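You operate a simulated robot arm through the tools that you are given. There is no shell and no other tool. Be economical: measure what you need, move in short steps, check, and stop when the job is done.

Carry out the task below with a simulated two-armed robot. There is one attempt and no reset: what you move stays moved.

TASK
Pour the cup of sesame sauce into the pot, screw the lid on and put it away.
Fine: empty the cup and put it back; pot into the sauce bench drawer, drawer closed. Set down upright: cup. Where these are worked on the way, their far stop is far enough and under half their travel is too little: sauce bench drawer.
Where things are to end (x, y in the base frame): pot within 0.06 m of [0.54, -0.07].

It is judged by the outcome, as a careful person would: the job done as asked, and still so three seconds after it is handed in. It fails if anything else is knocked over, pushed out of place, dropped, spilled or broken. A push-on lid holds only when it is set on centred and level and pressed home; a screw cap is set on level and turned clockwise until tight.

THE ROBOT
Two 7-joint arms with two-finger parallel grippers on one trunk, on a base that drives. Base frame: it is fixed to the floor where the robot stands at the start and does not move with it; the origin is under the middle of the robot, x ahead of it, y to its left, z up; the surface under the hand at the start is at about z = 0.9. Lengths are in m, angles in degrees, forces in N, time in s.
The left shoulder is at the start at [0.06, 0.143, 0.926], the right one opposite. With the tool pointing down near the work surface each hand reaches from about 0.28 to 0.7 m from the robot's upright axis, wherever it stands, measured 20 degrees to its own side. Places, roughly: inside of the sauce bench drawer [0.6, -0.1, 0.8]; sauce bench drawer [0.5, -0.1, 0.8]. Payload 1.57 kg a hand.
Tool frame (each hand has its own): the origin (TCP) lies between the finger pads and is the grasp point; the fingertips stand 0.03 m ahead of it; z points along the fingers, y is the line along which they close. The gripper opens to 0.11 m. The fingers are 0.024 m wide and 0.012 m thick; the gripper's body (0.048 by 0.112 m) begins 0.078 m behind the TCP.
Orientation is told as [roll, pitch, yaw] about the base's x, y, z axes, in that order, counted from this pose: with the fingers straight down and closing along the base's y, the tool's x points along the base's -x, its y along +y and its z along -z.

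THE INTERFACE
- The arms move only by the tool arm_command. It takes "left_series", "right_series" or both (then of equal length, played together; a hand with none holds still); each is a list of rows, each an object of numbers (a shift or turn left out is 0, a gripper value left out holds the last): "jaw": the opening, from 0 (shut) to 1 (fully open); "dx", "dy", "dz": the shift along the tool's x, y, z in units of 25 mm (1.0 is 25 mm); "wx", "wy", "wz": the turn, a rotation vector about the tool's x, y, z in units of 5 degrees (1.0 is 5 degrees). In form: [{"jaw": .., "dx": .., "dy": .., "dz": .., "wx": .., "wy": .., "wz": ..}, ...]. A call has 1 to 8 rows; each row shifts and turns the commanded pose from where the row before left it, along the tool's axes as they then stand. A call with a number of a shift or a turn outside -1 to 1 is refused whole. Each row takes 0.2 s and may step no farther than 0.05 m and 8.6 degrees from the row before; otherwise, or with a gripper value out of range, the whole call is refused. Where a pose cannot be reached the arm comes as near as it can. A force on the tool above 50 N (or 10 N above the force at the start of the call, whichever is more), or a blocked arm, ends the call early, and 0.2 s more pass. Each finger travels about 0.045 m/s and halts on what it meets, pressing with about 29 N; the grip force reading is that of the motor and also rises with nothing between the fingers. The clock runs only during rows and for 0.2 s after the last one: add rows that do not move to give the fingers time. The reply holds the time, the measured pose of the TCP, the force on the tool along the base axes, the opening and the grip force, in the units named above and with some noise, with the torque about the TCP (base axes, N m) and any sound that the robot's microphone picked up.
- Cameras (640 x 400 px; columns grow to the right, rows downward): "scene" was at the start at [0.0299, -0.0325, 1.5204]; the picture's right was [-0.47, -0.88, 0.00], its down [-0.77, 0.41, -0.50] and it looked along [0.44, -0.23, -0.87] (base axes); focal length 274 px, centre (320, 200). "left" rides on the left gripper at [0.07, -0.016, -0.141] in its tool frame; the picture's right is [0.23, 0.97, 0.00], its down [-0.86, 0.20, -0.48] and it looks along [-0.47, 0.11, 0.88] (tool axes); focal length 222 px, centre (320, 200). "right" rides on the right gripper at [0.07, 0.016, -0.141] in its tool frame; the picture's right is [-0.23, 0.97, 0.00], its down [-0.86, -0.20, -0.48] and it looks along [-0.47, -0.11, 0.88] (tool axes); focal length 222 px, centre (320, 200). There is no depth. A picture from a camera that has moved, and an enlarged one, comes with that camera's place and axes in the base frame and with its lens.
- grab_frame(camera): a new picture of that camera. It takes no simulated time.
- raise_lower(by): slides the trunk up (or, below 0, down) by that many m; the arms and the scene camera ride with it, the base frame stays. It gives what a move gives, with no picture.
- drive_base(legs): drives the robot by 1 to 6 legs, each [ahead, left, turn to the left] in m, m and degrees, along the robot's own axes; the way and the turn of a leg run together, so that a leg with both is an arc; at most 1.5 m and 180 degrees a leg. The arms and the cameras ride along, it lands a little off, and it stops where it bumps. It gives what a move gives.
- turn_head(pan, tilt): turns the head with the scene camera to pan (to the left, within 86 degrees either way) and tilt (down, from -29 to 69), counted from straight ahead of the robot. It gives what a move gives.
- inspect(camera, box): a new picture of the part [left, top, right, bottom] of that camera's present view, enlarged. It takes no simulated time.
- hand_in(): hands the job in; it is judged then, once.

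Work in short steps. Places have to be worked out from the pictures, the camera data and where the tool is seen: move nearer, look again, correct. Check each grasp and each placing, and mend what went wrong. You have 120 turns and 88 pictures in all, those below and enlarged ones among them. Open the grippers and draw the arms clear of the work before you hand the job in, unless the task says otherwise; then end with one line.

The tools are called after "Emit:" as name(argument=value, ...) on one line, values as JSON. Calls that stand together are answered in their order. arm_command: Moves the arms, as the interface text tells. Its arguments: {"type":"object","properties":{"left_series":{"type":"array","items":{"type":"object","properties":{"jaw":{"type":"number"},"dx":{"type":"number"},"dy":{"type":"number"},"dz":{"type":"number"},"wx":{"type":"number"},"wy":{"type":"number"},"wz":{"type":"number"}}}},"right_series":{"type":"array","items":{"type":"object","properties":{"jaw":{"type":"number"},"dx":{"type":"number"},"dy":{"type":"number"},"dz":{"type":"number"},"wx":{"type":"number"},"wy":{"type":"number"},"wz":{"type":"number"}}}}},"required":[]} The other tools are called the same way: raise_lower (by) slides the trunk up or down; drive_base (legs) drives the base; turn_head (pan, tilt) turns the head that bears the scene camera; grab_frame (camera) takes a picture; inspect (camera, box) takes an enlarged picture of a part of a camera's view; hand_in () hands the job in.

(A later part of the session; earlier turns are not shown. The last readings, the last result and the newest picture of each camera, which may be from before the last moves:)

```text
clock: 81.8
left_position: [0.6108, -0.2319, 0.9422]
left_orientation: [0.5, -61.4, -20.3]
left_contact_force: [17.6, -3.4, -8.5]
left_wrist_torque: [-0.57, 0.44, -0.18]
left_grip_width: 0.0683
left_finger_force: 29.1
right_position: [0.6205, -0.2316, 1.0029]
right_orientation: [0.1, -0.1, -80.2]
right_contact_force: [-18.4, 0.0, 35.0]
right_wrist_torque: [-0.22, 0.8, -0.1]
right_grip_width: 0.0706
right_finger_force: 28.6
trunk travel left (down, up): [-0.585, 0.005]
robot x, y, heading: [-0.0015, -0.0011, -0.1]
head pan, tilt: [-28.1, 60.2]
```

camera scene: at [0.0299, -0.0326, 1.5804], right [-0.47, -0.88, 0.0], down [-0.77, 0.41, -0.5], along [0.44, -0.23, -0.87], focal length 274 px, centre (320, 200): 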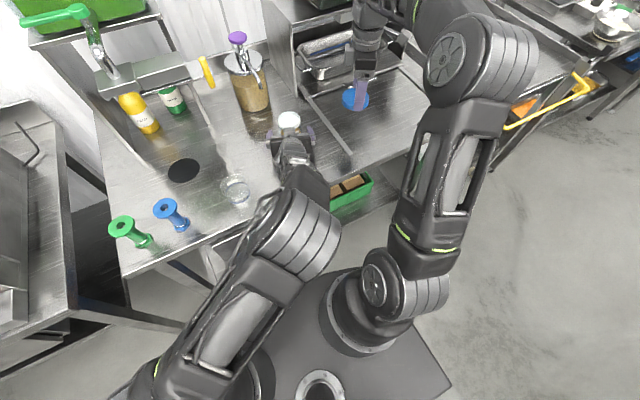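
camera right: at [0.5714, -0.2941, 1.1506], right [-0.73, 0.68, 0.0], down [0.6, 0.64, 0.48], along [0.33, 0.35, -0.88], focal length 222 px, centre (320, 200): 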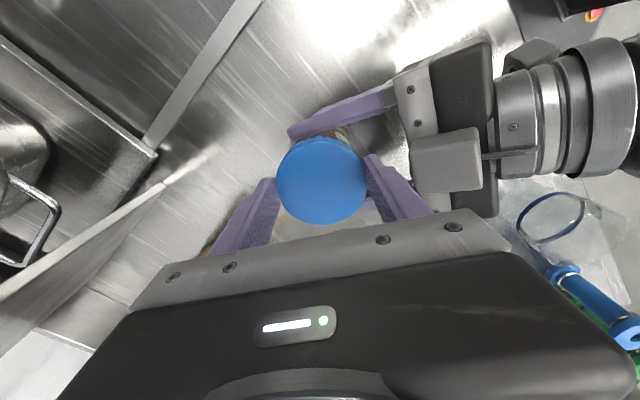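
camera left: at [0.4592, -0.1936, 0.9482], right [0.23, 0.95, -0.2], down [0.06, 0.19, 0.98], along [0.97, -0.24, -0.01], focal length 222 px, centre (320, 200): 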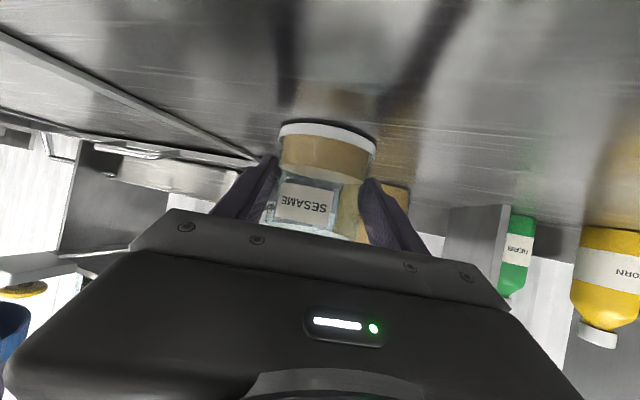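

Turned 140°. Relax forces, open, lift off and look at the lid.

Emit:
arm_command(right_series=[{"dy": -0.06, "dz": -0.03}, {"jaw": 1}, {}, {}, {}, {"dz": -0.6}, {"dz": -0.9}, {"dz": -0.9}])

Emit:
inspect(camera="scene", box=[260, 85, 340, 145])

Emit:
grab_frame(camera="right")

```text
clock: 83.6
left_position: [0.6137, -0.2313, 0.9421]
left_orientation: [0.3, -61.2, -20.2]
left_contact_force: [3.0, 1.6, 9.3]
left_wrist_torque: [-0.15, -0.31, 0.06]
left_grip_width: 0.0684
left_finger_force: 28.9
right_position: [0.6215, -0.2298, 1.0629]
right_orientation: [0.2, 0.0, -80.0]
right_contact_force: [0.4, 0.1, -0.4]
right_wrist_torque: [0.0, 0.02, 0.0]
right_grip_width: 0.1099
right_finger_force: 0.1
trunk travel left (down, up): [-0.585, 0.005]
robot x, y, heading: [-0.0032, 0.0023, 0.1]
head pan, tilt: [-28.1, 60.2]
```

```text
6.67 times, centred on (300, 115) of scene
camera zoom: at [0.0292, -0.032, 1.5805], right [-0.47, -0.88, 0.0], down [-0.77, 0.41, -0.5], along [0.44, -0.23, -0.87], focal length 1826 px, centre (453, 767)
```

zoom: 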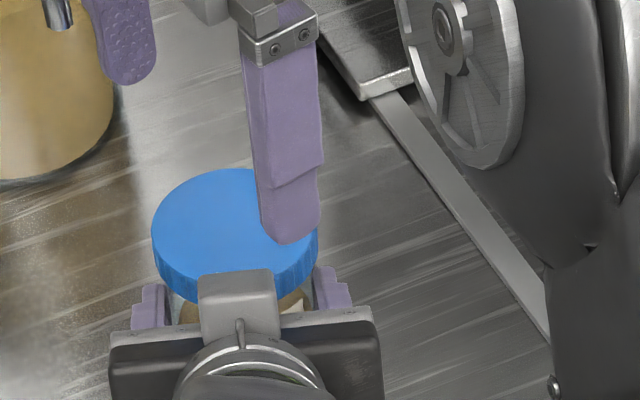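

```text
33 pictures are left
camera right: at [0.6255, -0.1586, 1.2043], right [1.0, -0.05, 0.0], down [-0.05, -0.88, 0.48], along [-0.02, -0.48, -0.88], focal length 222 px, centre (320, 200)
```

right: 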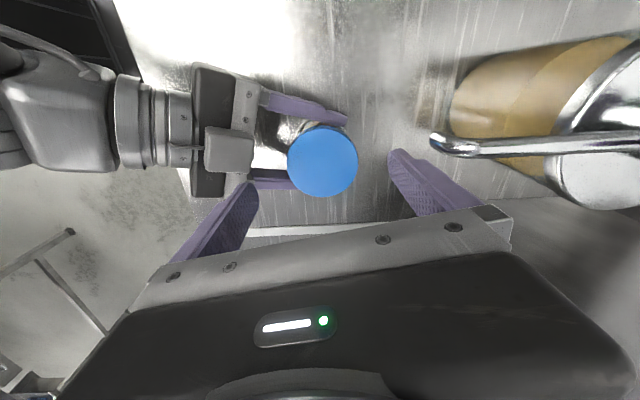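

Lid sits level on the pot. Rotate the wrist back to yaw +60, centred on the lid (≈0.623,-0.2365).

Emit:
arm_command(right_series=[{"wz": -1, "dx": -0.27}, {"wz": -1}, {"wz": -1}, {"wz": -1}, {"wz": -1}, {"wz": -1}, {"wz": -1}, {"wz": -1}])

Emit:
arm_command(right_series=[{"wz": -1}, {"wz": -1}, {"wz": -1}, {"wz": -1}, {"wz": -1}, {"wz": -1}, {"wz": -1}, {"wz": -1}])

Emit:
arm_command(right_series=[{"wz": -1}, {"wz": -1}, {"wz": -1}, {"wz": -1}, {"wz": -1}, {"wz": -1}, {"wz": -1}, {"wz": -1}])

Emit:
arm_command(right_series=[{"wz": -1}, {"wz": -1}, {"wz": -1}, {"wz": -1}, {}])

Emit:
inspect(camera="right", box=[240, 100, 400, 230])

```text
clock: 85.4
left_position: [0.6122, -0.2331, 0.9419]
left_orientation: [0.2, -61.4, -20.3]
left_contact_force: [1.5, 3.6, 11.2]
left_wrist_torque: [-0.09, -0.22, 0.03]
left_grip_width: 0.0682
left_finger_force: 29.5
right_position: [0.6219, -0.2377, 1.064]
right_orientation: [0.2, -0.2, -39.8]
right_contact_force: [-0.5, 0.1, 0.4]
right_wrist_torque: [0.01, -0.02, -0.03]
right_grip_width: 0.1098
right_finger_force: 0.0
trunk travel left (down, up): [-0.585, 0.005]
robot x, y, heading: [-0.0012, 0.0027, 0.1]
head pan, tilt: [-28.1, 60.2]
```

```text
clock: 87.2
left_position: [0.6115, -0.2327, 0.942]
left_orientation: [0.1, -61.4, -20.4]
left_contact_force: [-0.4, 1.3, 7.4]
left_wrist_torque: [-0.17, -0.21, -0.01]
left_grip_width: 0.0683
left_finger_force: 28.7
right_position: [0.6208, -0.2379, 1.0631]
right_orientation: [-0.1, -0.2, 0.2]
right_contact_force: [0.0, 0.0, 0.3]
right_wrist_torque: [0.01, 0.0, 0.01]
right_grip_width: 0.11
right_finger_force: 0.1
trunk travel left (down, up): [-0.585, 0.005]
robot x, y, heading: [-0.0002, -0.0026, 0.1]
head pan, tilt: [-28.1, 60.2]
```

```text
clock: 89.0
left_position: [0.6124, -0.232, 0.9418]
left_orientation: [0.2, -61.2, -20.4]
left_contact_force: [-1.6, -0.5, 6.0]
left_wrist_torque: [-0.2, -0.07, -0.06]
left_grip_width: 0.0683
left_finger_force: 29.3
right_position: [0.6224, -0.2378, 1.0617]
right_orientation: [-0.2, 0.0, 40.1]
right_contact_force: [0.3, -0.6, -0.5]
right_wrist_torque: [-0.02, 0.01, 0.02]
right_grip_width: 0.11
right_finger_force: 0.0
trunk travel left (down, up): [-0.585, 0.005]
robot x, y, heading: [-0.0036, -0.0025, -0.1]
head pan, tilt: [-28.1, 60.2]
```

```text
clock: 90.2
left_position: [0.6125, -0.233, 0.9416]
left_orientation: [0.2, -61.2, -20.5]
left_contact_force: [-1.5, -1.2, 5.3]
left_wrist_torque: [-0.16, -0.09, -0.08]
left_grip_width: 0.0682
left_finger_force: 28.7
right_position: [0.6217, -0.2376, 1.0633]
right_orientation: [-0.3, 0.0, 60.0]
right_contact_force: [0.0, 0.4, 0.0]
right_wrist_torque: [-0.05, 0.0, 0.02]
right_grip_width: 0.1099
right_finger_force: 0.1
trunk travel left (down, up): [-0.585, 0.005]
robot x, y, heading: [0.0026, 0.0032, 0.4]
head pan, tilt: [-28.1, 60.2]
```

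```text
3.08 times, centred on (320, 165) of right
camera zoom: at [0.5737, -0.2904, 1.2038], right [-0.73, 0.68, 0.0], down [0.6, 0.64, 0.48], along [0.33, 0.35, -0.88], focal length 684 px, centre (320, 308)
```

zoom: 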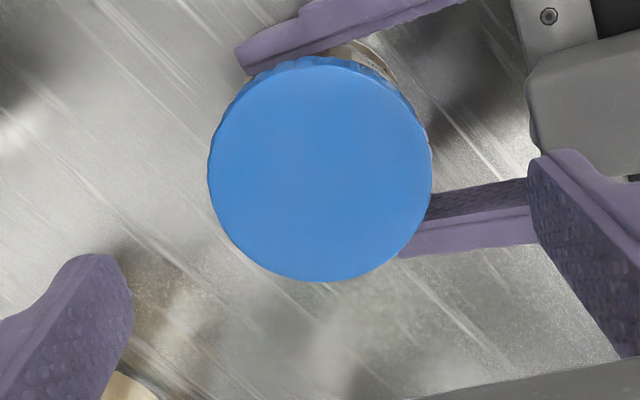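

Rotate to yaw 35 to keep fingers clear of the left palm, half-close, descend and grip the lid again.

Emit:
arm_command(right_series=[{"wz": 1, "jaw": 0.85}, {"wz": 1}, {"wz": 1}, {"wz": 1}, {"wz": 1}, {"dz": 0.8}, {"dz": 0.8}, {"dz": 0.75}])

Emit:
arm_command(right_series=[{"jaw": 0}, {}, {}, {}, {}])

```text
clock: 92.0
left_position: [0.6117, -0.2315, 0.9421]
left_orientation: [0.2, -61.2, -20.2]
left_contact_force: [-0.5, 0.1, 2.4]
left_wrist_torque: [-0.35, -0.25, -0.06]
left_grip_width: 0.0678
left_finger_force: 28.3
right_position: [0.6227, -0.2379, 1.0044]
right_orientation: [-0.2, -0.1, 35.0]
right_contact_force: [0.1, -0.4, 3.0]
right_wrist_torque: [0.11, 0.06, -0.01]
right_grip_width: 0.0931
right_finger_force: 0.2
trunk travel left (down, up): [-0.585, 0.005]
robot x, y, heading: [-0.0015, -0.0013, 0.1]
head pan, tilt: [-28.1, 60.2]
```

```text
clock: 93.2
left_position: [0.613, -0.2328, 0.9404]
left_orientation: [0.3, -61.3, -20.2]
left_contact_force: [-8.1, 4.0, 8.3]
left_wrist_torque: [-0.43, -0.25, 0.01]
left_grip_width: 0.0677
left_finger_force: 28.7
right_position: [0.6228, -0.2386, 1.0032]
right_orientation: [-0.2, -0.3, 34.9]
right_contact_force: [5.9, -4.1, -3.0]
right_wrist_torque: [0.0, -0.13, -0.02]
right_grip_width: 0.0697
right_finger_force: 28.9
trunk travel left (down, up): [-0.585, 0.005]
robot x, y, heading: [0.0027, -0.0028, -0.1]
head pan, tilt: [-28.1, 60.2]
```

Gripped. Turn clockwise and watch the torque.

Emit:
arm_command(right_series=[{"wz": 1, "dz": 0.01}, {"wz": 1, "dz": 0.01}, {"wz": 1, "dz": 0.01}, {"wz": 1, "dz": 0.01}, {"wz": 1, "dz": 0.01}, {"wz": 1, "dz": 0.01}, {"wz": 1, "dz": 0.01}, {"wz": 1, "dz": 0.01}])

```text
clock: 95.0
left_position: [0.6133, -0.2327, 0.9411]
left_orientation: [0.3, -61.2, -20.3]
left_contact_force: [4.4, 2.1, -0.5]
left_wrist_torque: [-0.47, 0.12, 0.06]
left_grip_width: 0.068
left_finger_force: 29.1
right_position: [0.6225, -0.239, 1.0026]
right_orientation: [0.1, -0.2, -5.1]
right_contact_force: [-2.7, -5.1, 11.9]
right_wrist_torque: [-0.03, 0.11, 0.01]
right_grip_width: 0.0694
right_finger_force: 29.1
trunk travel left (down, up): [-0.585, 0.005]
robot x, y, heading: [0.0035, -0.0007, -0.2]
head pan, tilt: [-28.1, 60.2]
```

Smooth. Continue.

Emit:
arm_command(right_series=[{"wz": 1}, {"wz": 1, "dz": 0.01}, {"wz": 1}, {"wz": 1, "dz": 0.01}, {"wz": 1}, {"wz": 1, "dz": 0.01}, {"wz": 1}, {"wz": 1, "dz": 0.01}])

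Emit:
arm_command(right_series=[{"wz": 1}, {"wz": 1, "dz": 0.01}, {"wz": 1}, {"wz": 1, "dz": 0.01}, {"wz": 1}, {"wz": 1, "dz": 0.01}, {"wz": 1}, {"wz": 1}])

```text
clock: 96.8
left_position: [0.6122, -0.2331, 0.9422]
left_orientation: [0.3, -61.2, -20.4]
left_contact_force: [1.2, 9.2, 0.2]
left_wrist_torque: [-0.29, 0.32, -0.9]
left_grip_width: 0.0679
left_finger_force: 29.1
right_position: [0.6226, -0.238, 1.001]
right_orientation: [0.1, -0.2, -45.0]
right_contact_force: [-1.7, -7.8, 6.6]
right_wrist_torque: [-0.24, -0.01, 1.0]
right_grip_width: 0.0705
right_finger_force: 28.8
trunk travel left (down, up): [-0.585, 0.005]
robot x, y, heading: [-0.0007, 0.0023, -0.1]
head pan, tilt: [-28.1, 60.2]
```

```text
clock: 98.6
left_position: [0.6122, -0.2336, 0.9421]
left_orientation: [0.2, -61.2, -20.3]
left_contact_force: [-9.0, 2.5, 5.0]
left_wrist_torque: [-0.06, -0.24, -0.83]
left_grip_width: 0.0687
left_finger_force: 28.6
right_position: [0.6236, -0.2394, 1.0022]
right_orientation: [0.4, -0.1, -85.1]
right_contact_force: [8.3, -4.0, -1.0]
right_wrist_torque: [-0.16, -0.26, 0.86]
right_grip_width: 0.0703
right_finger_force: 29.1
trunk travel left (down, up): [-0.585, 0.005]
robot x, y, heading: [0.0001, -0.0008, 0.0]
head pan, tilt: [-28.1, 60.2]
```

Torque jumped to ~1 N·m and held: the lid is tight. Release, lift and check.

Emit:
arm_command(right_series=[{"wz": -0.3}, {"jaw": 1}, {}, {}, {}, {"dz": -0.7}, {"dz": -1}, {"dz": -1}])

Emit:
grab_frame(camera="left")

Emit:
inspect(camera="scene", box=[260, 85, 340, 145])

```text
clock: 100.4
left_position: [0.6121, -0.2323, 0.942]
left_orientation: [0.3, -61.2, -20.3]
left_contact_force: [-0.4, 2.8, 4.4]
left_wrist_torque: [0.0, 0.14, -0.04]
left_grip_width: 0.0685
left_finger_force: 28.9
right_position: [0.6212, -0.2387, 1.0688]
right_orientation: [0.3, -0.1, -83.6]
right_contact_force: [-0.2, 0.5, -0.1]
right_wrist_torque: [-0.01, 0.0, -0.01]
right_grip_width: 0.1102
right_finger_force: 0.1
trunk travel left (down, up): [-0.585, 0.005]
robot x, y, heading: [0.0022, 0.0001, 0.1]
head pan, tilt: [-28.1, 60.2]
```

```text
31 pictures are left
camera left: at [0.4592, -0.1929, 0.9482], right [0.23, 0.95, -0.2], down [0.06, 0.19, 0.98], along [0.97, -0.24, -0.01], focal length 222 px, centre (320, 200)
```

left: 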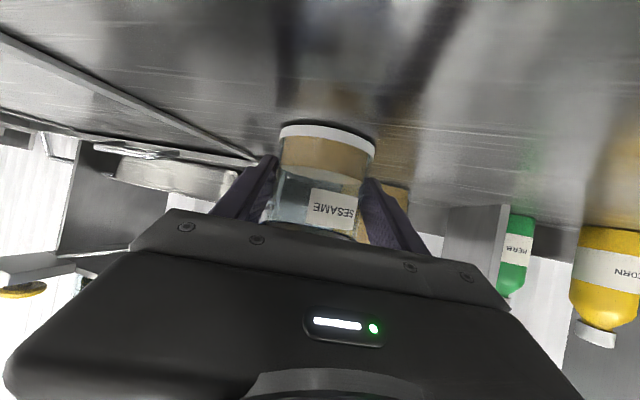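

```text
6.67 times, centred on (300, 115) of scene
camera zoom: at [0.0294, -0.0322, 1.5804], right [-0.47, -0.88, 0.0], down [-0.77, 0.41, -0.5], along [0.44, -0.23, -0.87], focal length 1826 px, centre (453, 767)
```

zoom: 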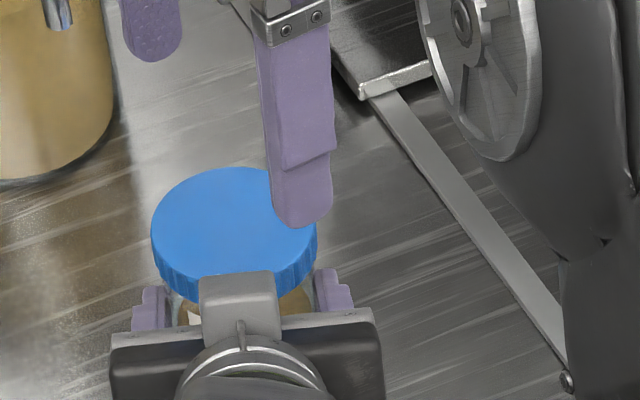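

The label turned, i.e. the pot slipped in the left grip only after the lid locked — lid is tight. Release the pot with the left hand and back off along its axis; raise the right a bit.

Emit:
arm_command(left_series=[{"jaw": 1}, {}, {}, {}, {}, {"dz": -0.8}, {"dz": -1}, {"dz": -1}])

Emit:
arm_command(left_series=[{"dz": -1}, {"dz": -1}, {"dx": -0.876, "dz": -0.482}, {"dx": -0.876, "dz": -0.482}, {"dx": -0.876, "dz": -0.482}, {"dx": -0.876, "dz": -0.482}, {"dx": -0.876, "dz": -0.482}])

Emit:
grab_frame(camera="scene")

Emit:
grab_frame(camera="right")

```text
clock: 102.2
left_position: [0.5555, -0.2108, 0.9759]
left_orientation: [0.2, -61.2, -20.3]
left_contact_force: [0.4, -0.6, -0.4]
left_wrist_torque: [0.02, -0.02, -0.01]
left_grip_width: 0.1101
left_finger_force: 0.0
right_position: [0.6219, -0.2391, 1.0702]
right_orientation: [0.2, -0.1, -83.5]
right_contact_force: [-0.6, 0.4, 0.8]
right_wrist_torque: [-0.01, -0.05, -0.01]
right_grip_width: 0.1101
right_finger_force: 0.1
trunk travel left (down, up): [-0.585, 0.005]
robot x, y, heading: [0.0025, 0.0018, 0.0]
head pan, tilt: [-28.1, 60.2]
```

```text
clock: 104.0
left_position: [0.5496, -0.15, 1.1093]
left_orientation: [-1.2, -59.3, -13.3]
left_contact_force: [0.1, 0.6, 0.2]
left_wrist_torque: [-0.01, 0.0, 0.01]
left_grip_width: 0.11
left_finger_force: 0.1
right_position: [0.6226, -0.239, 1.0697]
right_orientation: [0.1, 0.0, -83.5]
right_contact_force: [0.4, 0.9, 0.1]
right_wrist_torque: [-0.01, -0.03, 0.01]
right_grip_width: 0.1101
right_finger_force: 0.0
trunk travel left (down, up): [-0.585, 0.005]
robot x, y, heading: [0.0026, -0.0017, 0.0]
head pan, tilt: [-28.1, 60.2]
stopped in row 7 (left hand): the arm was blocked; the commanded pose is now the measured one
```

```text
29 pictures are left
camera scene: at [0.03, -0.0327, 1.5804], right [-0.47, -0.88, 0.0], down [-0.77, 0.41, -0.5], along [0.44, -0.23, -0.87], focal length 274 px, centre (320, 200)
```

scene: 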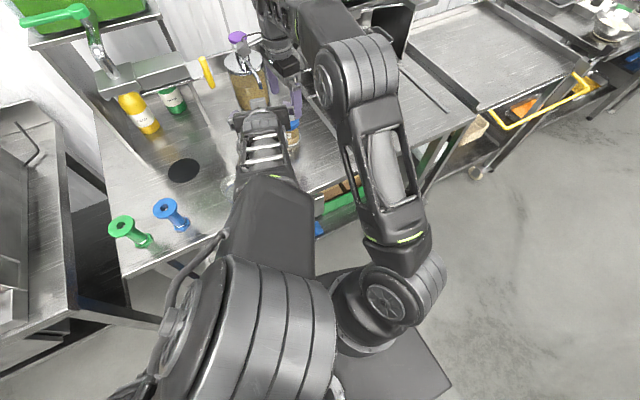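

```text
28 pictures are left
camera right: at [0.6304, -0.1688, 1.2102], right [0.99, -0.12, 0.0], down [-0.1, -0.87, 0.48], along [-0.05, -0.48, -0.88], focal length 222 px, centre (320, 200)
```

right: 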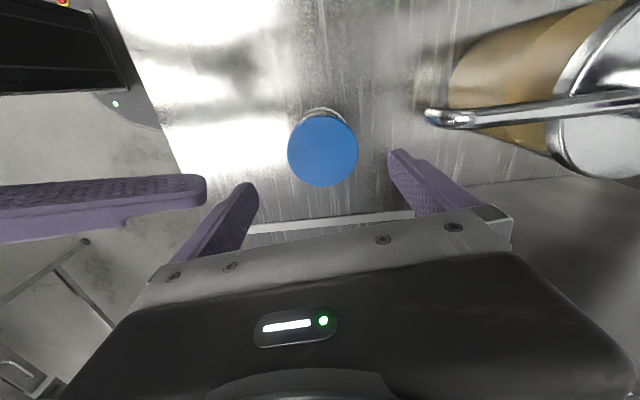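

The left hand bumped near the right hand; pull it away to the left.

Emit:
arm_command(left_series=[{"dy": 1}, {"dy": 1}, {"dy": 1}, {"dy": 1}, {"dy": 1}, {"dy": 1}, {"dy": 1}, {"dy": 1}])

Emit:
grab_frame(camera="scene")

```text
clock: 105.8
left_position: [0.5986, 0.0429, 1.1079]
left_orientation: [-1.2, -59.3, -13.5]
left_contact_force: [1.0, -0.4, 0.0]
left_wrist_torque: [0.0, 0.03, 0.02]
left_grip_width: 0.1099
left_finger_force: 0.1
right_position: [0.6227, -0.2396, 1.0687]
right_orientation: [0.3, 0.0, -83.5]
right_contact_force: [0.5, 0.3, 0.2]
right_wrist_torque: [-0.03, 0.0, -0.03]
right_grip_width: 0.1098
right_finger_force: 0.0
trunk travel left (down, up): [-0.585, 0.005]
robot x, y, heading: [-0.003, 0.0008, -0.2]
head pan, tilt: [-28.1, 60.2]
```

```text
27 pictures are left
camera scene: at [0.0302, -0.0316, 1.5804], right [-0.47, -0.88, 0.0], down [-0.77, 0.41, -0.5], along [0.44, -0.23, -0.87], focal length 274 px, centre (320, 200)
```

scene: 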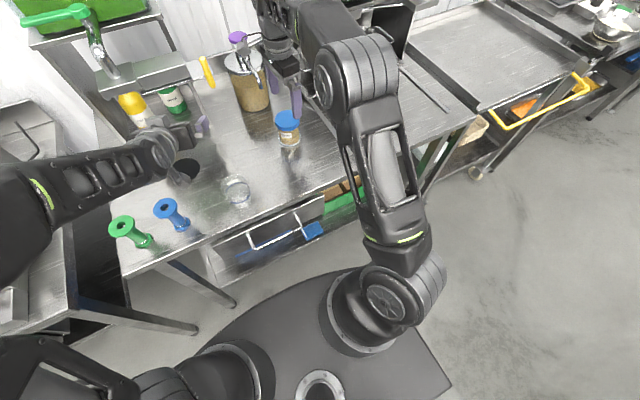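

Now lower the right hand over lid and pot body, and grip.

Emit:
arm_command(right_series=[{"dz": 0.9}, {"dz": 0.9}, {"dz": 0.9}, {"dz": 0.9}, {"dz": 0.5}, {"dz": 0.4}, {}])

Emit:
arm_command(right_series=[{"jaw": 0}, {}, {}, {}, {}, {}])

Emit:
arm_command(right_series=[{"dz": -0.1}, {"dz": -0.2}, {"dz": -0.3}, {"dz": -0.5}, {"dz": -0.6}, {"dz": -0.6}, {"dz": -0.4}, {"dz": -0.2}])

Emit:
grab_frame(camera="scene")

```text
clock: 107.4
left_position: [0.5978, 0.0448, 1.1093]
left_orientation: [-1.3, -59.3, -13.5]
left_contact_force: [-1.2, 0.7, 0.0]
left_wrist_torque: [-0.03, 0.0, 0.02]
left_grip_width: 0.1099
left_finger_force: 0.0
right_position: [0.622, -0.2388, 0.9567]
right_orientation: [0.2, -0.1, -83.5]
right_contact_force: [0.0, -0.8, 0.5]
right_wrist_torque: [0.0, 0.0, -0.03]
right_grip_width: 0.1101
right_finger_force: 0.1
trunk travel left (down, up): [-0.585, 0.005]
robot x, y, heading: [0.0015, -0.0016, 0.2]
head pan, tilt: [-28.1, 60.2]
```

```text
clock: 108.8
left_position: [0.5991, 0.0429, 1.1083]
left_orientation: [-1.2, -59.2, -13.5]
left_contact_force: [0.7, -0.3, 0.1]
left_wrist_torque: [-0.02, 0.0, -0.03]
left_grip_width: 0.11
left_finger_force: 0.0
right_position: [0.6213, -0.2394, 0.9569]
right_orientation: [0.2, -0.1, -83.5]
right_contact_force: [-1.2, 0.1, -0.2]
right_wrist_torque: [0.0, 0.08, 0.01]
right_grip_width: 0.0706
right_finger_force: 28.4
trunk travel left (down, up): [-0.585, 0.005]
robot x, y, heading: [0.0018, 0.0005, 0.2]
head pan, tilt: [-28.1, 60.2]
```

```text
clock: 110.6
left_position: [0.5996, 0.0425, 1.1072]
left_orientation: [-1.2, -59.3, -13.4]
left_contact_force: [-0.7, -0.3, -0.4]
left_wrist_torque: [0.0, 0.02, -0.01]
left_grip_width: 0.1101
left_finger_force: 0.0
right_position: [0.6223, -0.2398, 1.0294]
right_orientation: [0.3, -0.1, -83.5]
right_contact_force: [-0.1, 0.6, -0.9]
right_wrist_torque: [0.03, -0.02, -0.01]
right_grip_width: 0.0708
right_finger_force: 29.1
trunk travel left (down, up): [-0.585, 0.005]
robot x, y, heading: [-0.0011, 0.001, 0.0]
head pan, tilt: [-28.1, 60.2]
```

```text
26 pictures are left
camera scene: at [0.03, -0.0325, 1.5804], right [-0.47, -0.88, 0.0], down [-0.77, 0.41, -0.5], along [0.44, -0.23, -0.87], focal length 274 px, centre (320, 200)
```

scene: 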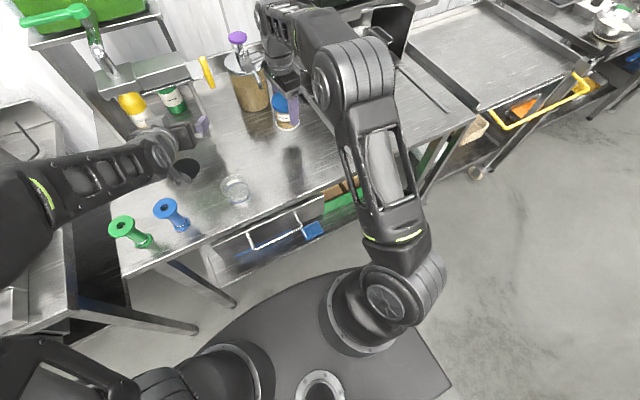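

Pot with lid is lifted securely. Bring it back toward me while rolling the left hand 90° for gripping the drawer handle.

Emit:
arm_command(right_series=[{"dx": -0.58, "dy": -0.93}, {"dx": -0.58, "dy": -0.93}, {"dx": -0.58, "dy": -0.93}, {"dx": -0.58, "dy": -0.93}, {"dx": -0.58, "dy": -0.93}, {"dx": -0.58, "dy": -0.93}, {"dx": -0.58, "dy": -0.93}, {}], left_series=[{"wz": 1}, {"wz": 1}, {"wz": 1}, {"wz": 1}, {"wz": 1}, {"wz": 1}, {"wz": 1}, {"wz": 1}])

Emit:
arm_command(right_series=[{"wz": -1}, {"wz": -1}, {"wz": -1}, {"wz": -1}, {"wz": -1}, {"wz": -1}, {"wz": -1}, {"wz": -1}], left_series=[{"wz": 1}, {"wz": 1}, {"wz": 1}, {"wz": 1}, {"wz": 1}, {"wz": 1}, {"wz": 1}, {"wz": 1}])

Emit:
arm_command(right_series=[{"wz": -1}, {"wz": -1}, {"wz": -1}, {"wz": -1}, {"wz": -1}, {"wz": -1}, {"wz": -1}, {"wz": -1}], left_series=[{"wz": 1, "jaw": 0.4}, {"wz": 1}, {}, {}, {}, {}, {}, {}])

```text
clock: 112.4
left_position: [0.5991, 0.0423, 1.1085]
left_orientation: [46.9, -41.6, -73.0]
left_contact_force: [0.1, 0.3, 0.3]
left_wrist_torque: [-0.02, -0.04, 0.0]
left_grip_width: 0.1102
left_finger_force: 0.0
right_position: [0.4736, -0.3599, 1.0285]
right_orientation: [0.2, 0.0, -83.5]
right_contact_force: [-0.6, 0.9, -2.2]
right_wrist_torque: [-0.03, 0.01, 0.01]
right_grip_width: 0.0708
right_finger_force: 28.7
trunk travel left (down, up): [-0.585, 0.005]
robot x, y, heading: [0.0019, -0.002, -0.1]
head pan, tilt: [-28.1, 60.2]
```

```text
clock: 114.2
left_position: [0.5994, 0.0423, 1.1087]
left_orientation: [58.9, -9.1, -99.4]
left_contact_force: [0.6, 0.0, -0.4]
left_wrist_torque: [-0.01, -0.01, -0.02]
left_grip_width: 0.1102
left_finger_force: 0.0
right_position: [0.4708, -0.3588, 1.0298]
right_orientation: [0.1, -0.1, -43.4]
right_contact_force: [-0.6, 0.1, -1.5]
right_wrist_torque: [0.03, 0.01, 0.0]
right_grip_width: 0.0704
right_finger_force: 29.1
trunk travel left (down, up): [-0.585, 0.005]
robot x, y, heading: [0.0016, -0.0019, -0.2]
head pan, tilt: [-28.1, 60.2]
```

```text
clock: 116.0
left_position: [0.5994, 0.0432, 1.1087]
left_orientation: [59.3, -0.6, -104.5]
left_contact_force: [-0.1, 0.4, 0.0]
left_wrist_torque: [0.02, -0.03, 0.01]
left_grip_width: 0.0441
left_finger_force: 0.1
right_position: [0.4723, -0.3586, 1.0278]
right_orientation: [0.0, -0.2, -3.3]
right_contact_force: [-0.1, -0.4, -1.3]
right_wrist_torque: [0.01, 0.0, -0.02]
right_grip_width: 0.0708
right_finger_force: 29.1
trunk travel left (down, up): [-0.585, 0.005]
robot x, y, heading: [-0.0049, -0.0001, -0.0]
head pan, tilt: [-28.1, 60.2]
```

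Left hand is now oriented for a horizontal bar. Drive back 0.27 m.

Emit:
drive_base(legs=[[-0.27, 0, 0]])

Emit:
arm_command(left_series=[{"wy": 0.86, "wz": -0.51}, {"wy": 0.86, "wz": -0.51}, {"wy": 0.77, "wz": -0.46}, {"wx": -1}, {"wx": -1}, {"wx": -1}, {"wx": -1}])

Emit:
turn_head(pan=0, tilt=50)

Emit:
grab_frame(camera="scene")

```text
clock: 117.9
left_position: [0.331, 0.0419, 1.1095]
left_orientation: [59.3, -0.6, -104.5]
left_contact_force: [-0.4, 0.4, 0.0]
left_wrist_torque: [0.02, 0.0, 0.02]
left_grip_width: 0.0438
left_finger_force: 0.0
right_position: [0.203, -0.3602, 1.0281]
right_orientation: [0.0, -0.1, -3.5]
right_contact_force: [-0.9, 0.5, -1.3]
right_wrist_torque: [0.0, -0.04, 0.01]
right_grip_width: 0.0706
right_finger_force: 28.8
trunk travel left (down, up): [-0.585, 0.005]
robot x, y, heading: [-0.2664, 0.0027, 0.2]
head pan, tilt: [-28.1, 60.2]
```

```text
clock: 119.5
left_position: [0.3307, 0.0418, 1.1089]
left_orientation: [79.3, -0.6, -90.0]
left_contact_force: [0.1, -0.2, 0.0]
left_wrist_torque: [0.0, 0.03, -0.01]
left_grip_width: 0.044
left_finger_force: 0.0
right_position: [0.2032, -0.36, 1.0276]
right_orientation: [-0.1, -0.2, -3.4]
right_contact_force: [-0.8, 0.6, -1.6]
right_wrist_torque: [0.01, -0.01, -0.01]
right_grip_width: 0.0707
right_finger_force: 28.8
trunk travel left (down, up): [-0.585, 0.005]
robot x, y, heading: [-0.2668, -0.0011, -0.2]
head pan, tilt: [-28.1, 60.2]
```

```text
clock: 120.4
left_position: [0.3304, 0.0411, 1.1094]
left_orientation: [79.1, -0.6, -90.1]
left_contact_force: [-0.1, 0.5, 0.2]
left_wrist_torque: [0.02, 0.01, 0.0]
left_grip_width: 0.044
left_finger_force: 0.0
right_position: [0.204, -0.3593, 1.0277]
right_orientation: [0.0, -0.3, -3.6]
right_contact_force: [-0.4, -0.4, -0.4]
right_wrist_torque: [0.0, 0.01, -0.01]
right_grip_width: 0.0706
right_finger_force: 28.8
trunk travel left (down, up): [-0.585, 0.005]
robot x, y, heading: [-0.269, -0.002, -0.3]
head pan, tilt: [0.0, 50.0]
```

```text
25 pictures are left
camera scene: at [-0.2195, -0.0013, 1.5932], right [0.0, -1.0, 0.0], down [-0.77, 0.0, -0.64], along [0.64, 0.0, -0.77], focal length 274 px, centre (320, 200)
```

scene: 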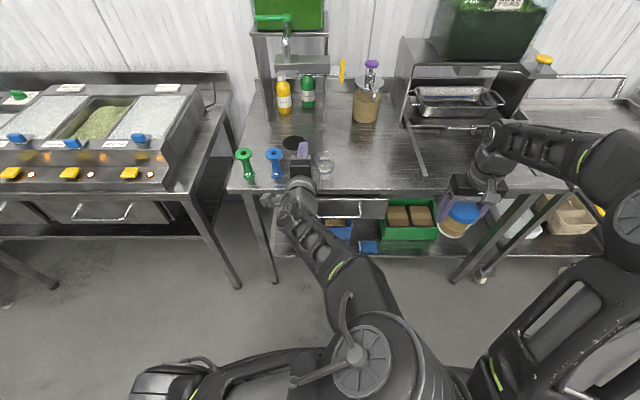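

Zoom on the drawer front from this view.

Emit:
inspect(camera="scene", box=[290, 180, 400, 250])

```text
5.71 times, centred on (345, 215) of scene
camera zoom: at [-0.2195, -0.0013, 1.5932], right [0.0, -1.0, 0.0], down [-0.77, 0.0, -0.64], along [0.64, 0.0, -0.77], focal length 1565 px, centre (177, 114)
```

zoom: 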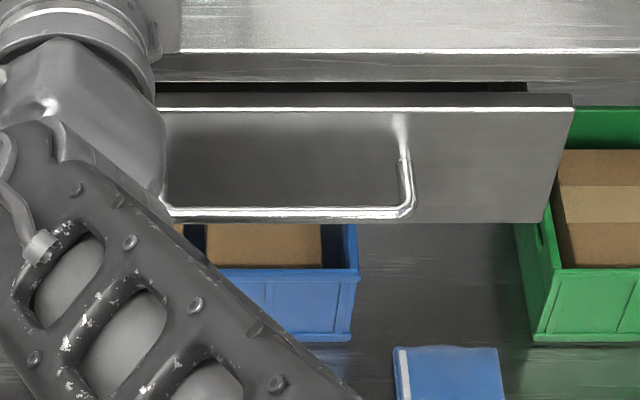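

Handle bar estimated at x≈0.374, z≈0.78, y from 0.015 to −0.149. Shift the left hand sideways/back and lower the trunk.

Emit:
arm_command(left_series=[{"dz": -0.8}, {"dz": -0.8, "dx": -0.5}, {"dx": -0.9}, {"dx": -0.9}, {"dx": -0.9}, {"dx": -0.9}])

Emit:
raise_lower(by=-0.25)

Emit:
grab_frame(camera="left")

Emit:
grab_frame(camera="scene")

```text
clock: 122.0
left_position: [0.317, 0.0052, 1.0921]
left_orientation: [76.2, -1.1, -82.6]
left_contact_force: [-0.3, 0.0, 0.6]
left_wrist_torque: [-0.01, 0.01, -0.01]
left_grip_width: 0.0438
left_finger_force: 0.2
right_position: [0.2038, -0.3581, 1.0272]
right_orientation: [0.0, -0.2, -3.4]
right_contact_force: [0.4, -0.2, -1.7]
right_wrist_torque: [-0.03, -0.04, -0.01]
right_grip_width: 0.0705
right_finger_force: 29.6
trunk travel left (down, up): [-0.585, 0.005]
robot x, y, heading: [-0.2662, 0.0007, -0.0]
head pan, tilt: [0.0, 50.0]
stopped in row 6 (left hand): the arm was blocked; the commanded pose is now the measured one
```

```text
clock: 124.5
left_position: [0.3183, 0.0045, 0.8434]
left_orientation: [76.2, -1.2, -82.7]
left_contact_force: [0.1, 0.6, -0.1]
left_wrist_torque: [0.0, -0.02, -0.05]
left_grip_width: 0.0441
left_finger_force: 0.1
right_position: [0.203, -0.3589, 0.7777]
right_orientation: [0.0, -0.3, -3.5]
right_contact_force: [0.1, 0.4, -0.8]
right_wrist_torque: [0.01, 0.04, -0.02]
right_grip_width: 0.0709
right_finger_force: 29.2
trunk travel left (down, up): [-0.335, 0.255]
robot x, y, heading: [-0.2691, -0.0055, 0.0]
head pan, tilt: [0.0, 50.0]
```

```text
23 pictures are left
camera left: at [0.169, 0.0563, 0.8599], right [0.2, 0.28, 0.94], down [-0.31, -0.89, 0.33], along [0.93, -0.35, -0.09], focal length 222 px, centre (320, 200)
```

left: 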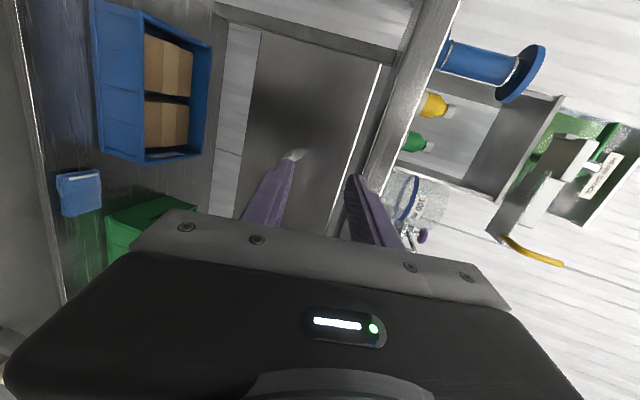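

```text
22 pictures are left
camera scene: at [-0.2196, -0.0012, 1.3433], right [0.0, -1.0, 0.0], down [-0.77, 0.0, -0.64], along [0.64, 0.0, -0.77], focal length 274 px, centre (320, 200)
```

scene: 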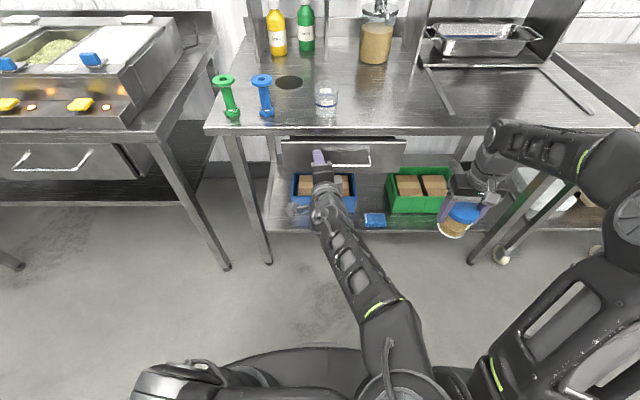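

Left arm can't swing farther right; I'll strafe the base 5 cm right instead, then view the handle closely.

Emit:
drive_base(legs=[[0, -0.055, 0]])

Emit:
inspect(camera="scene", box=[250, 115, 400, 215])

Emit:
inspect(camera="left", box=[200, 60, 440, 240])

```text
clock: 125.5
left_position: [0.3177, -0.0506, 0.8427]
left_orientation: [76.2, -1.2, -82.8]
left_contact_force: [-0.3, -0.4, 0.6]
left_wrist_torque: [0.0, 0.02, -0.03]
left_grip_width: 0.0439
left_finger_force: 0.1
right_position: [0.2042, -0.4135, 0.7778]
right_orientation: [-0.1, -0.2, -3.6]
right_contact_force: [-0.1, -0.3, -1.8]
right_wrist_torque: [0.02, -0.04, 0.01]
right_grip_width: 0.0704
right_finger_force: 29.5
trunk travel left (down, up): [-0.335, 0.255]
robot x, y, heading: [-0.2685, -0.0595, 0.1]
head pan, tilt: [0.0, 50.0]
```

```text
4.00 times, centred on (325, 165) of scene
camera zoom: at [-0.2195, -0.0563, 1.3432], right [0.0, -1.0, 0.0], down [-0.77, 0.0, -0.64], along [0.64, 0.0, -0.77], focal length 1096 px, centre (300, 340)
```

zoom: 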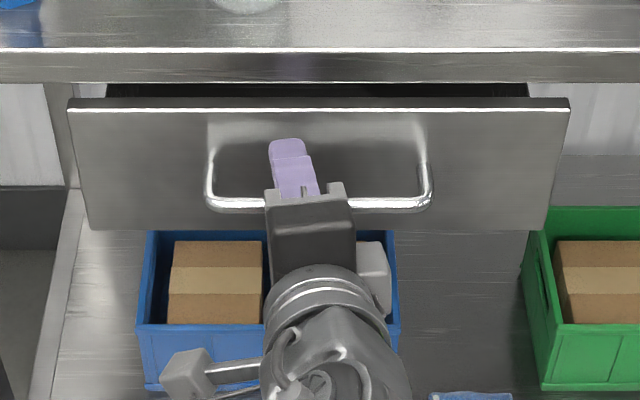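

```text
2.22 times, centred on (320, 150) of left
camera zoom: at [0.1691, 0.0016, 0.8598], right [0.2, 0.27, 0.94], down [-0.31, -0.89, 0.33], along [0.93, -0.35, -0.09], focal length 494 px, centre (320, 311)
```

zoom: 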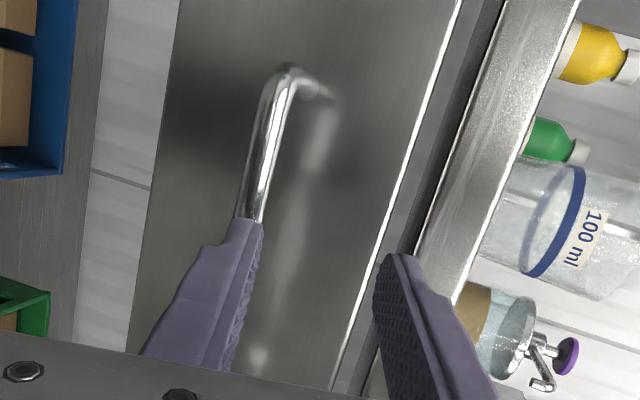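

Bar at x≈0.364, z≈0.793; drawer face x=0.40. Back slightly, lower to bar height, then forward around the bar.

Emit:
arm_command(left_series=[{"dz": -0.6}, {"dy": -0.66, "dz": 0.16}, {"dy": -0.66, "dz": 0.16}, {"dy": -0.66, "dz": 0.16}, {"dz": 0.63, "dy": 0.15, "dx": -0.08}, {"dz": 0.63, "dy": 0.15, "dx": -0.08}, {"dz": 0.6, "dy": 0.15, "dx": -0.08}, {}])

Emit:
inspect(camera="left", box=[200, 60, 440, 240])

```text
clock: 127.3
left_position: [0.3517, -0.0547, 0.7984]
left_orientation: [76.2, -1.8, -82.8]
left_contact_force: [0.6, 0.7, -0.6]
left_wrist_torque: [0.05, 0.02, -0.03]
left_grip_width: 0.044
left_finger_force: 0.1
right_position: [0.2043, -0.4141, 0.7792]
right_orientation: [-0.1, -0.2, -3.5]
right_contact_force: [-0.2, -0.7, -1.7]
right_wrist_torque: [-0.01, 0.01, -0.02]
right_grip_width: 0.0706
right_finger_force: 29.3
trunk travel left (down, up): [-0.335, 0.255]
robot x, y, heading: [-0.2646, -0.054, 0.1]
head pan, tilt: [0.0, 50.0]
```

```text
2.22 times, centred on (320, 150) of left
camera zoom: at [0.2025, -0.0028, 0.8142], right [0.2, 0.28, 0.94], down [-0.31, -0.89, 0.33], along [0.93, -0.36, -0.09], focal length 494 px, centre (320, 311)
```

zoom: 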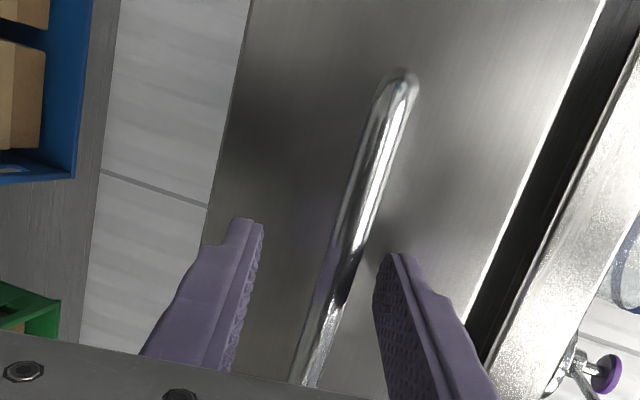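

The bar runs between the fingers. Close on it.

Emit:
arm_command(left_series=[{"jaw": 0}, {}, {}, {}, {}])

Emit:
drive_base(legs=[[-0.12, 0, 0]])

Emit:
grab_frame(camera="scene")

```text
clock: 128.5
left_position: [0.3509, -0.0551, 0.8022]
left_orientation: [76.7, -1.7, -83.0]
left_contact_force: [-0.4, 1.1, 32.1]
left_wrist_torque: [0.61, -0.32, -0.81]
left_grip_width: 0.0129
left_finger_force: 30.2
right_position: [0.2031, -0.414, 0.7796]
right_orientation: [0.0, -0.3, -3.5]
right_contact_force: [-0.3, 0.3, -0.9]
right_wrist_torque: [0.0, 0.01, 0.0]
right_grip_width: 0.0707
right_finger_force: 28.9
trunk travel left (down, up): [-0.335, 0.255]
robot x, y, heading: [-0.2715, -0.0529, -0.2]
head pan, tilt: [0.0, 50.0]
```

```text
clock: 129.7
left_position: [0.2326, -0.0555, 0.804]
left_orientation: [76.8, -1.8, -82.9]
left_contact_force: [-1.6, -3.4, 32.9]
left_wrist_torque: [0.73, -0.34, -0.12]
left_grip_width: 0.0131
left_finger_force: 29.9
right_position: [0.0825, -0.4139, 0.7787]
right_orientation: [0.1, -0.3, -3.6]
right_contact_force: [0.2, 0.0, -2.0]
right_wrist_torque: [0.0, 0.02, -0.02]
right_grip_width: 0.0705
right_finger_force: 28.7
trunk travel left (down, up): [-0.335, 0.255]
robot x, y, heading: [-0.3871, -0.056, -0.2]
head pan, tilt: [0.0, 50.0]
```

```text
18 pictures are left
camera scene: at [-0.3416, -0.056, 1.3435], right [0.0, -1.0, 0.0], down [-0.76, 0.0, -0.64], along [0.64, 0.0, -0.76], focal length 274 px, centre (320, 200)
```

scene: 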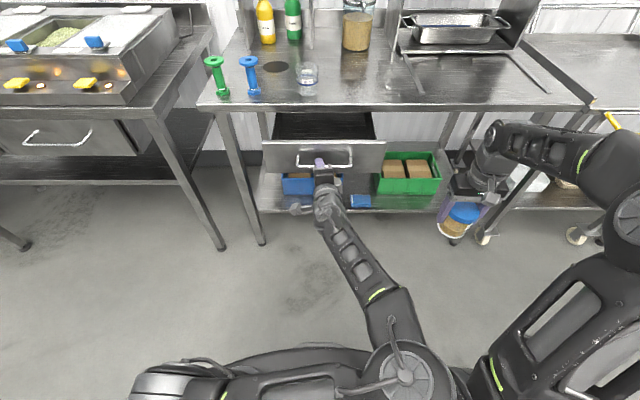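

Drawer opens. Relieve the vertical strain and pull another 0.11 m.

Emit:
arm_command(left_series=[{"dy": 0.12}, {}])

Emit:
drive_base(legs=[[-0.11, 0, 0]])

Emit:
inspect(camera="scene", box=[220, 60, 420, 200])

```text
clock: 130.3
left_position: [0.2346, -0.0555, 0.8041]
left_orientation: [76.6, -1.6, -82.9]
left_contact_force: [-1.1, -2.2, -5.5]
left_wrist_torque: [0.66, 0.05, -0.6]
left_grip_width: 0.0133
left_finger_force: 29.7
right_position: [0.0852, -0.4144, 0.7772]
right_orientation: [0.0, -0.1, -3.6]
right_contact_force: [-0.2, -0.2, -1.2]
right_wrist_torque: [0.01, 0.01, 0.03]
right_grip_width: 0.0706
right_finger_force: 28.7
trunk travel left (down, up): [-0.335, 0.255]
robot x, y, heading: [-0.3872, -0.0586, -0.3]
head pan, tilt: [0.0, 50.0]
```

```text
clock: 131.5
left_position: [0.1234, -0.055, 0.8022]
left_orientation: [76.5, -1.7, -82.9]
left_contact_force: [-1.3, -5.7, -14.4]
left_wrist_torque: [0.63, 0.13, -0.43]
left_grip_width: 0.013
left_finger_force: 29.5
right_position: [-0.026, -0.4142, 0.7781]
right_orientation: [0.0, -0.1, -3.6]
right_contact_force: [0.0, -0.7, -1.7]
right_wrist_torque: [0.0, -0.01, -0.01]
right_grip_width: 0.0707
right_finger_force: 29.2
trunk travel left (down, up): [-0.335, 0.255]
robot x, y, heading: [-0.4969, -0.0554, -0.3]
head pan, tilt: [0.0, 50.0]
```

```text
2.86 times, centred on (320, 130) of scene
camera zoom: at [-0.4485, -0.0563, 1.3431], right [0.0, -1.0, 0.0], down [-0.77, 0.0, -0.64], along [0.64, 0.0, -0.77], focal length 783 px, centre (320, 400)
```

zoom: 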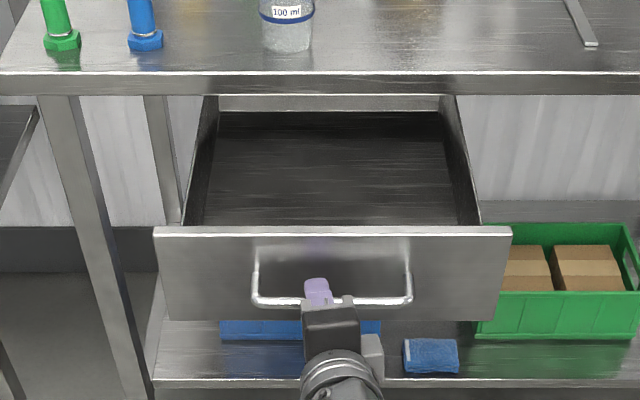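

Drawer is open 0.228 m, interior empty. Target in the open drawer: (0.313,-0.07). Release the handle, back off and swing left aside; then raise the trunk.

Emit:
arm_command(left_series=[{"jaw": 0.5}, {}, {}, {"dz": -0.9, "dy": -0.2}, {"dz": -0.9, "dy": -0.2}, {"dx": 1, "dz": -0.5}, {"dx": 1}, {"dx": 1}])

Emit:
raise_lower(by=0.22)

Emit:
arm_command(left_series=[{"dx": 1}, {"dx": 1}, {"dx": 1}, {"dx": 1}, {"dx": 1}])

Emit:
drive_base(legs=[[0, 0.11, 0]])

Emit:
grab_frame(camera="scene")

```text
clock: 133.3
left_position: [0.0556, 0.0126, 0.8047]
left_orientation: [76.3, -1.7, -82.9]
left_contact_force: [-0.4, -0.5, 0.0]
left_wrist_torque: [0.04, 0.04, 0.0]
left_grip_width: 0.0548
left_finger_force: 0.0
right_position: [-0.0258, -0.4145, 0.7784]
right_orientation: [0.0, -0.2, -3.6]
right_contact_force: [0.1, 0.2, -1.6]
right_wrist_torque: [0.0, -0.01, 0.0]
right_grip_width: 0.0704
right_finger_force: 28.7
trunk travel left (down, up): [-0.335, 0.255]
robot x, y, heading: [-0.4986, -0.0534, -0.4]
head pan, tilt: [0.0, 50.0]
```

```text
clock: 135.6
left_position: [0.0565, 0.0142, 1.0252]
left_orientation: [76.5, -1.6, -82.9]
left_contact_force: [-0.4, 0.4, 0.0]
left_wrist_torque: [0.01, 0.0, -0.01]
left_grip_width: 0.0551
left_finger_force: 0.1
right_position: [-0.0266, -0.415, 0.9989]
right_orientation: [0.0, -0.2, -3.6]
right_contact_force: [-0.1, 0.3, -2.2]
right_wrist_torque: [0.02, 0.0, 0.02]
right_grip_width: 0.0704
right_finger_force: 29.0
trunk travel left (down, up): [-0.555, 0.035]
robot x, y, heading: [-0.4988, -0.0547, -0.1]
head pan, tilt: [0.0, 50.0]
```

```text
clock: 136.8
left_position: [0.0478, 0.137, 1.0215]
left_orientation: [76.5, -1.7, -82.9]
left_contact_force: [1.0, -0.6, -0.6]
left_wrist_torque: [0.03, -0.02, -0.02]
left_grip_width: 0.055
left_finger_force: 0.1
left hand out of reach, approached as far as the arm can: row 5
right_position: [-0.0249, -0.4142, 0.9985]
right_orientation: [0.0, -0.2, -3.6]
right_contact_force: [-0.3, 0.2, -0.2]
right_wrist_torque: [-0.03, 0.01, 0.02]
right_grip_width: 0.0705
right_finger_force: 29.1
trunk travel left (down, up): [-0.555, 0.035]
robot x, y, heading: [-0.4973, -0.0511, 0.0]
head pan, tilt: [0.0, 50.0]
```

```text
clock: 138.0
left_position: [0.0471, 0.2496, 1.0208]
left_orientation: [76.5, -1.8, -82.9]
left_contact_force: [-0.3, -1.0, -0.5]
left_wrist_torque: [0.02, -0.02, -0.05]
left_grip_width: 0.0552
left_finger_force: 0.1
right_position: [-0.0254, -0.3016, 0.9996]
right_orientation: [-0.2, -0.2, -3.5]
right_contact_force: [-0.1, 0.0, -1.3]
right_wrist_torque: [-0.04, -0.04, -0.03]
right_grip_width: 0.0705
right_finger_force: 28.6
trunk travel left (down, up): [-0.555, 0.035]
robot x, y, heading: [-0.498, 0.0566, -0.2]
head pan, tilt: [0.0, 50.0]
```

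```text
16 pictures are left
camera scene: at [-0.4494, 0.0579, 1.5632], right [0.0, -1.0, 0.0], down [-0.77, 0.0, -0.64], along [0.64, 0.0, -0.77], focal length 274 px, centre (320, 200)
```

scene: 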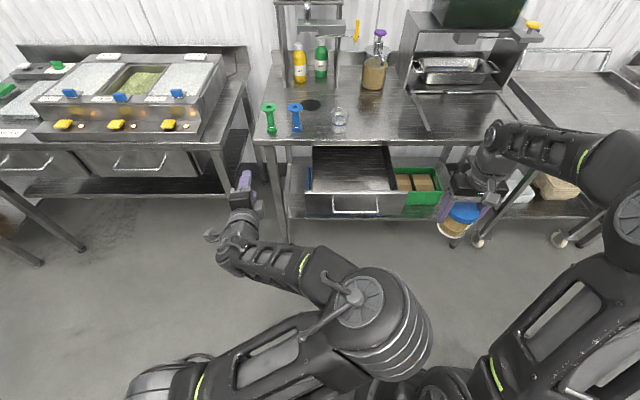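

Drive forward 0.25 m.

Emit:
drive_base(legs=[[0.25, 0, 0]])

Emit:
inspect(camera="scene", box=[260, 150, 480, 300])

```text
clock: 139.8
left_position: [0.2935, 0.2459, 1.0194]
left_orientation: [76.4, -1.7, -83.0]
left_contact_force: [0.1, -0.9, 0.1]
left_wrist_torque: [0.02, 0.01, 0.0]
left_grip_width: 0.0552
left_finger_force: 0.1
right_position: [0.2198, -0.3026, 0.9991]
right_orientation: [0.0, -0.1, -3.6]
right_contact_force: [0.5, 0.1, -2.0]
right_wrist_torque: [0.0, 0.07, -0.01]
right_grip_width: 0.0707
right_finger_force: 28.7
trunk travel left (down, up): [-0.555, 0.035]
robot x, y, heading: [-0.2541, 0.0577, 0.1]
head pan, tilt: [0.0, 50.0]
```

```text
2.67 times, centred on (370, 225) of scene
camera zoom: at [-0.2023, 0.0555, 1.5632], right [0.0, -1.0, 0.0], down [-0.77, 0.0, -0.64], along [0.64, 0.0, -0.77], focal length 730 px, centre (187, 133)
```

zoom: 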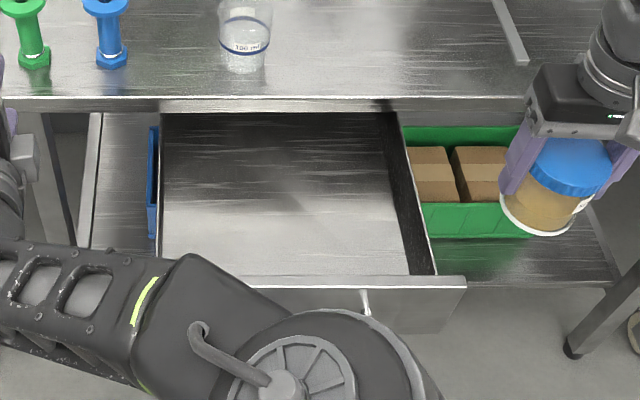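

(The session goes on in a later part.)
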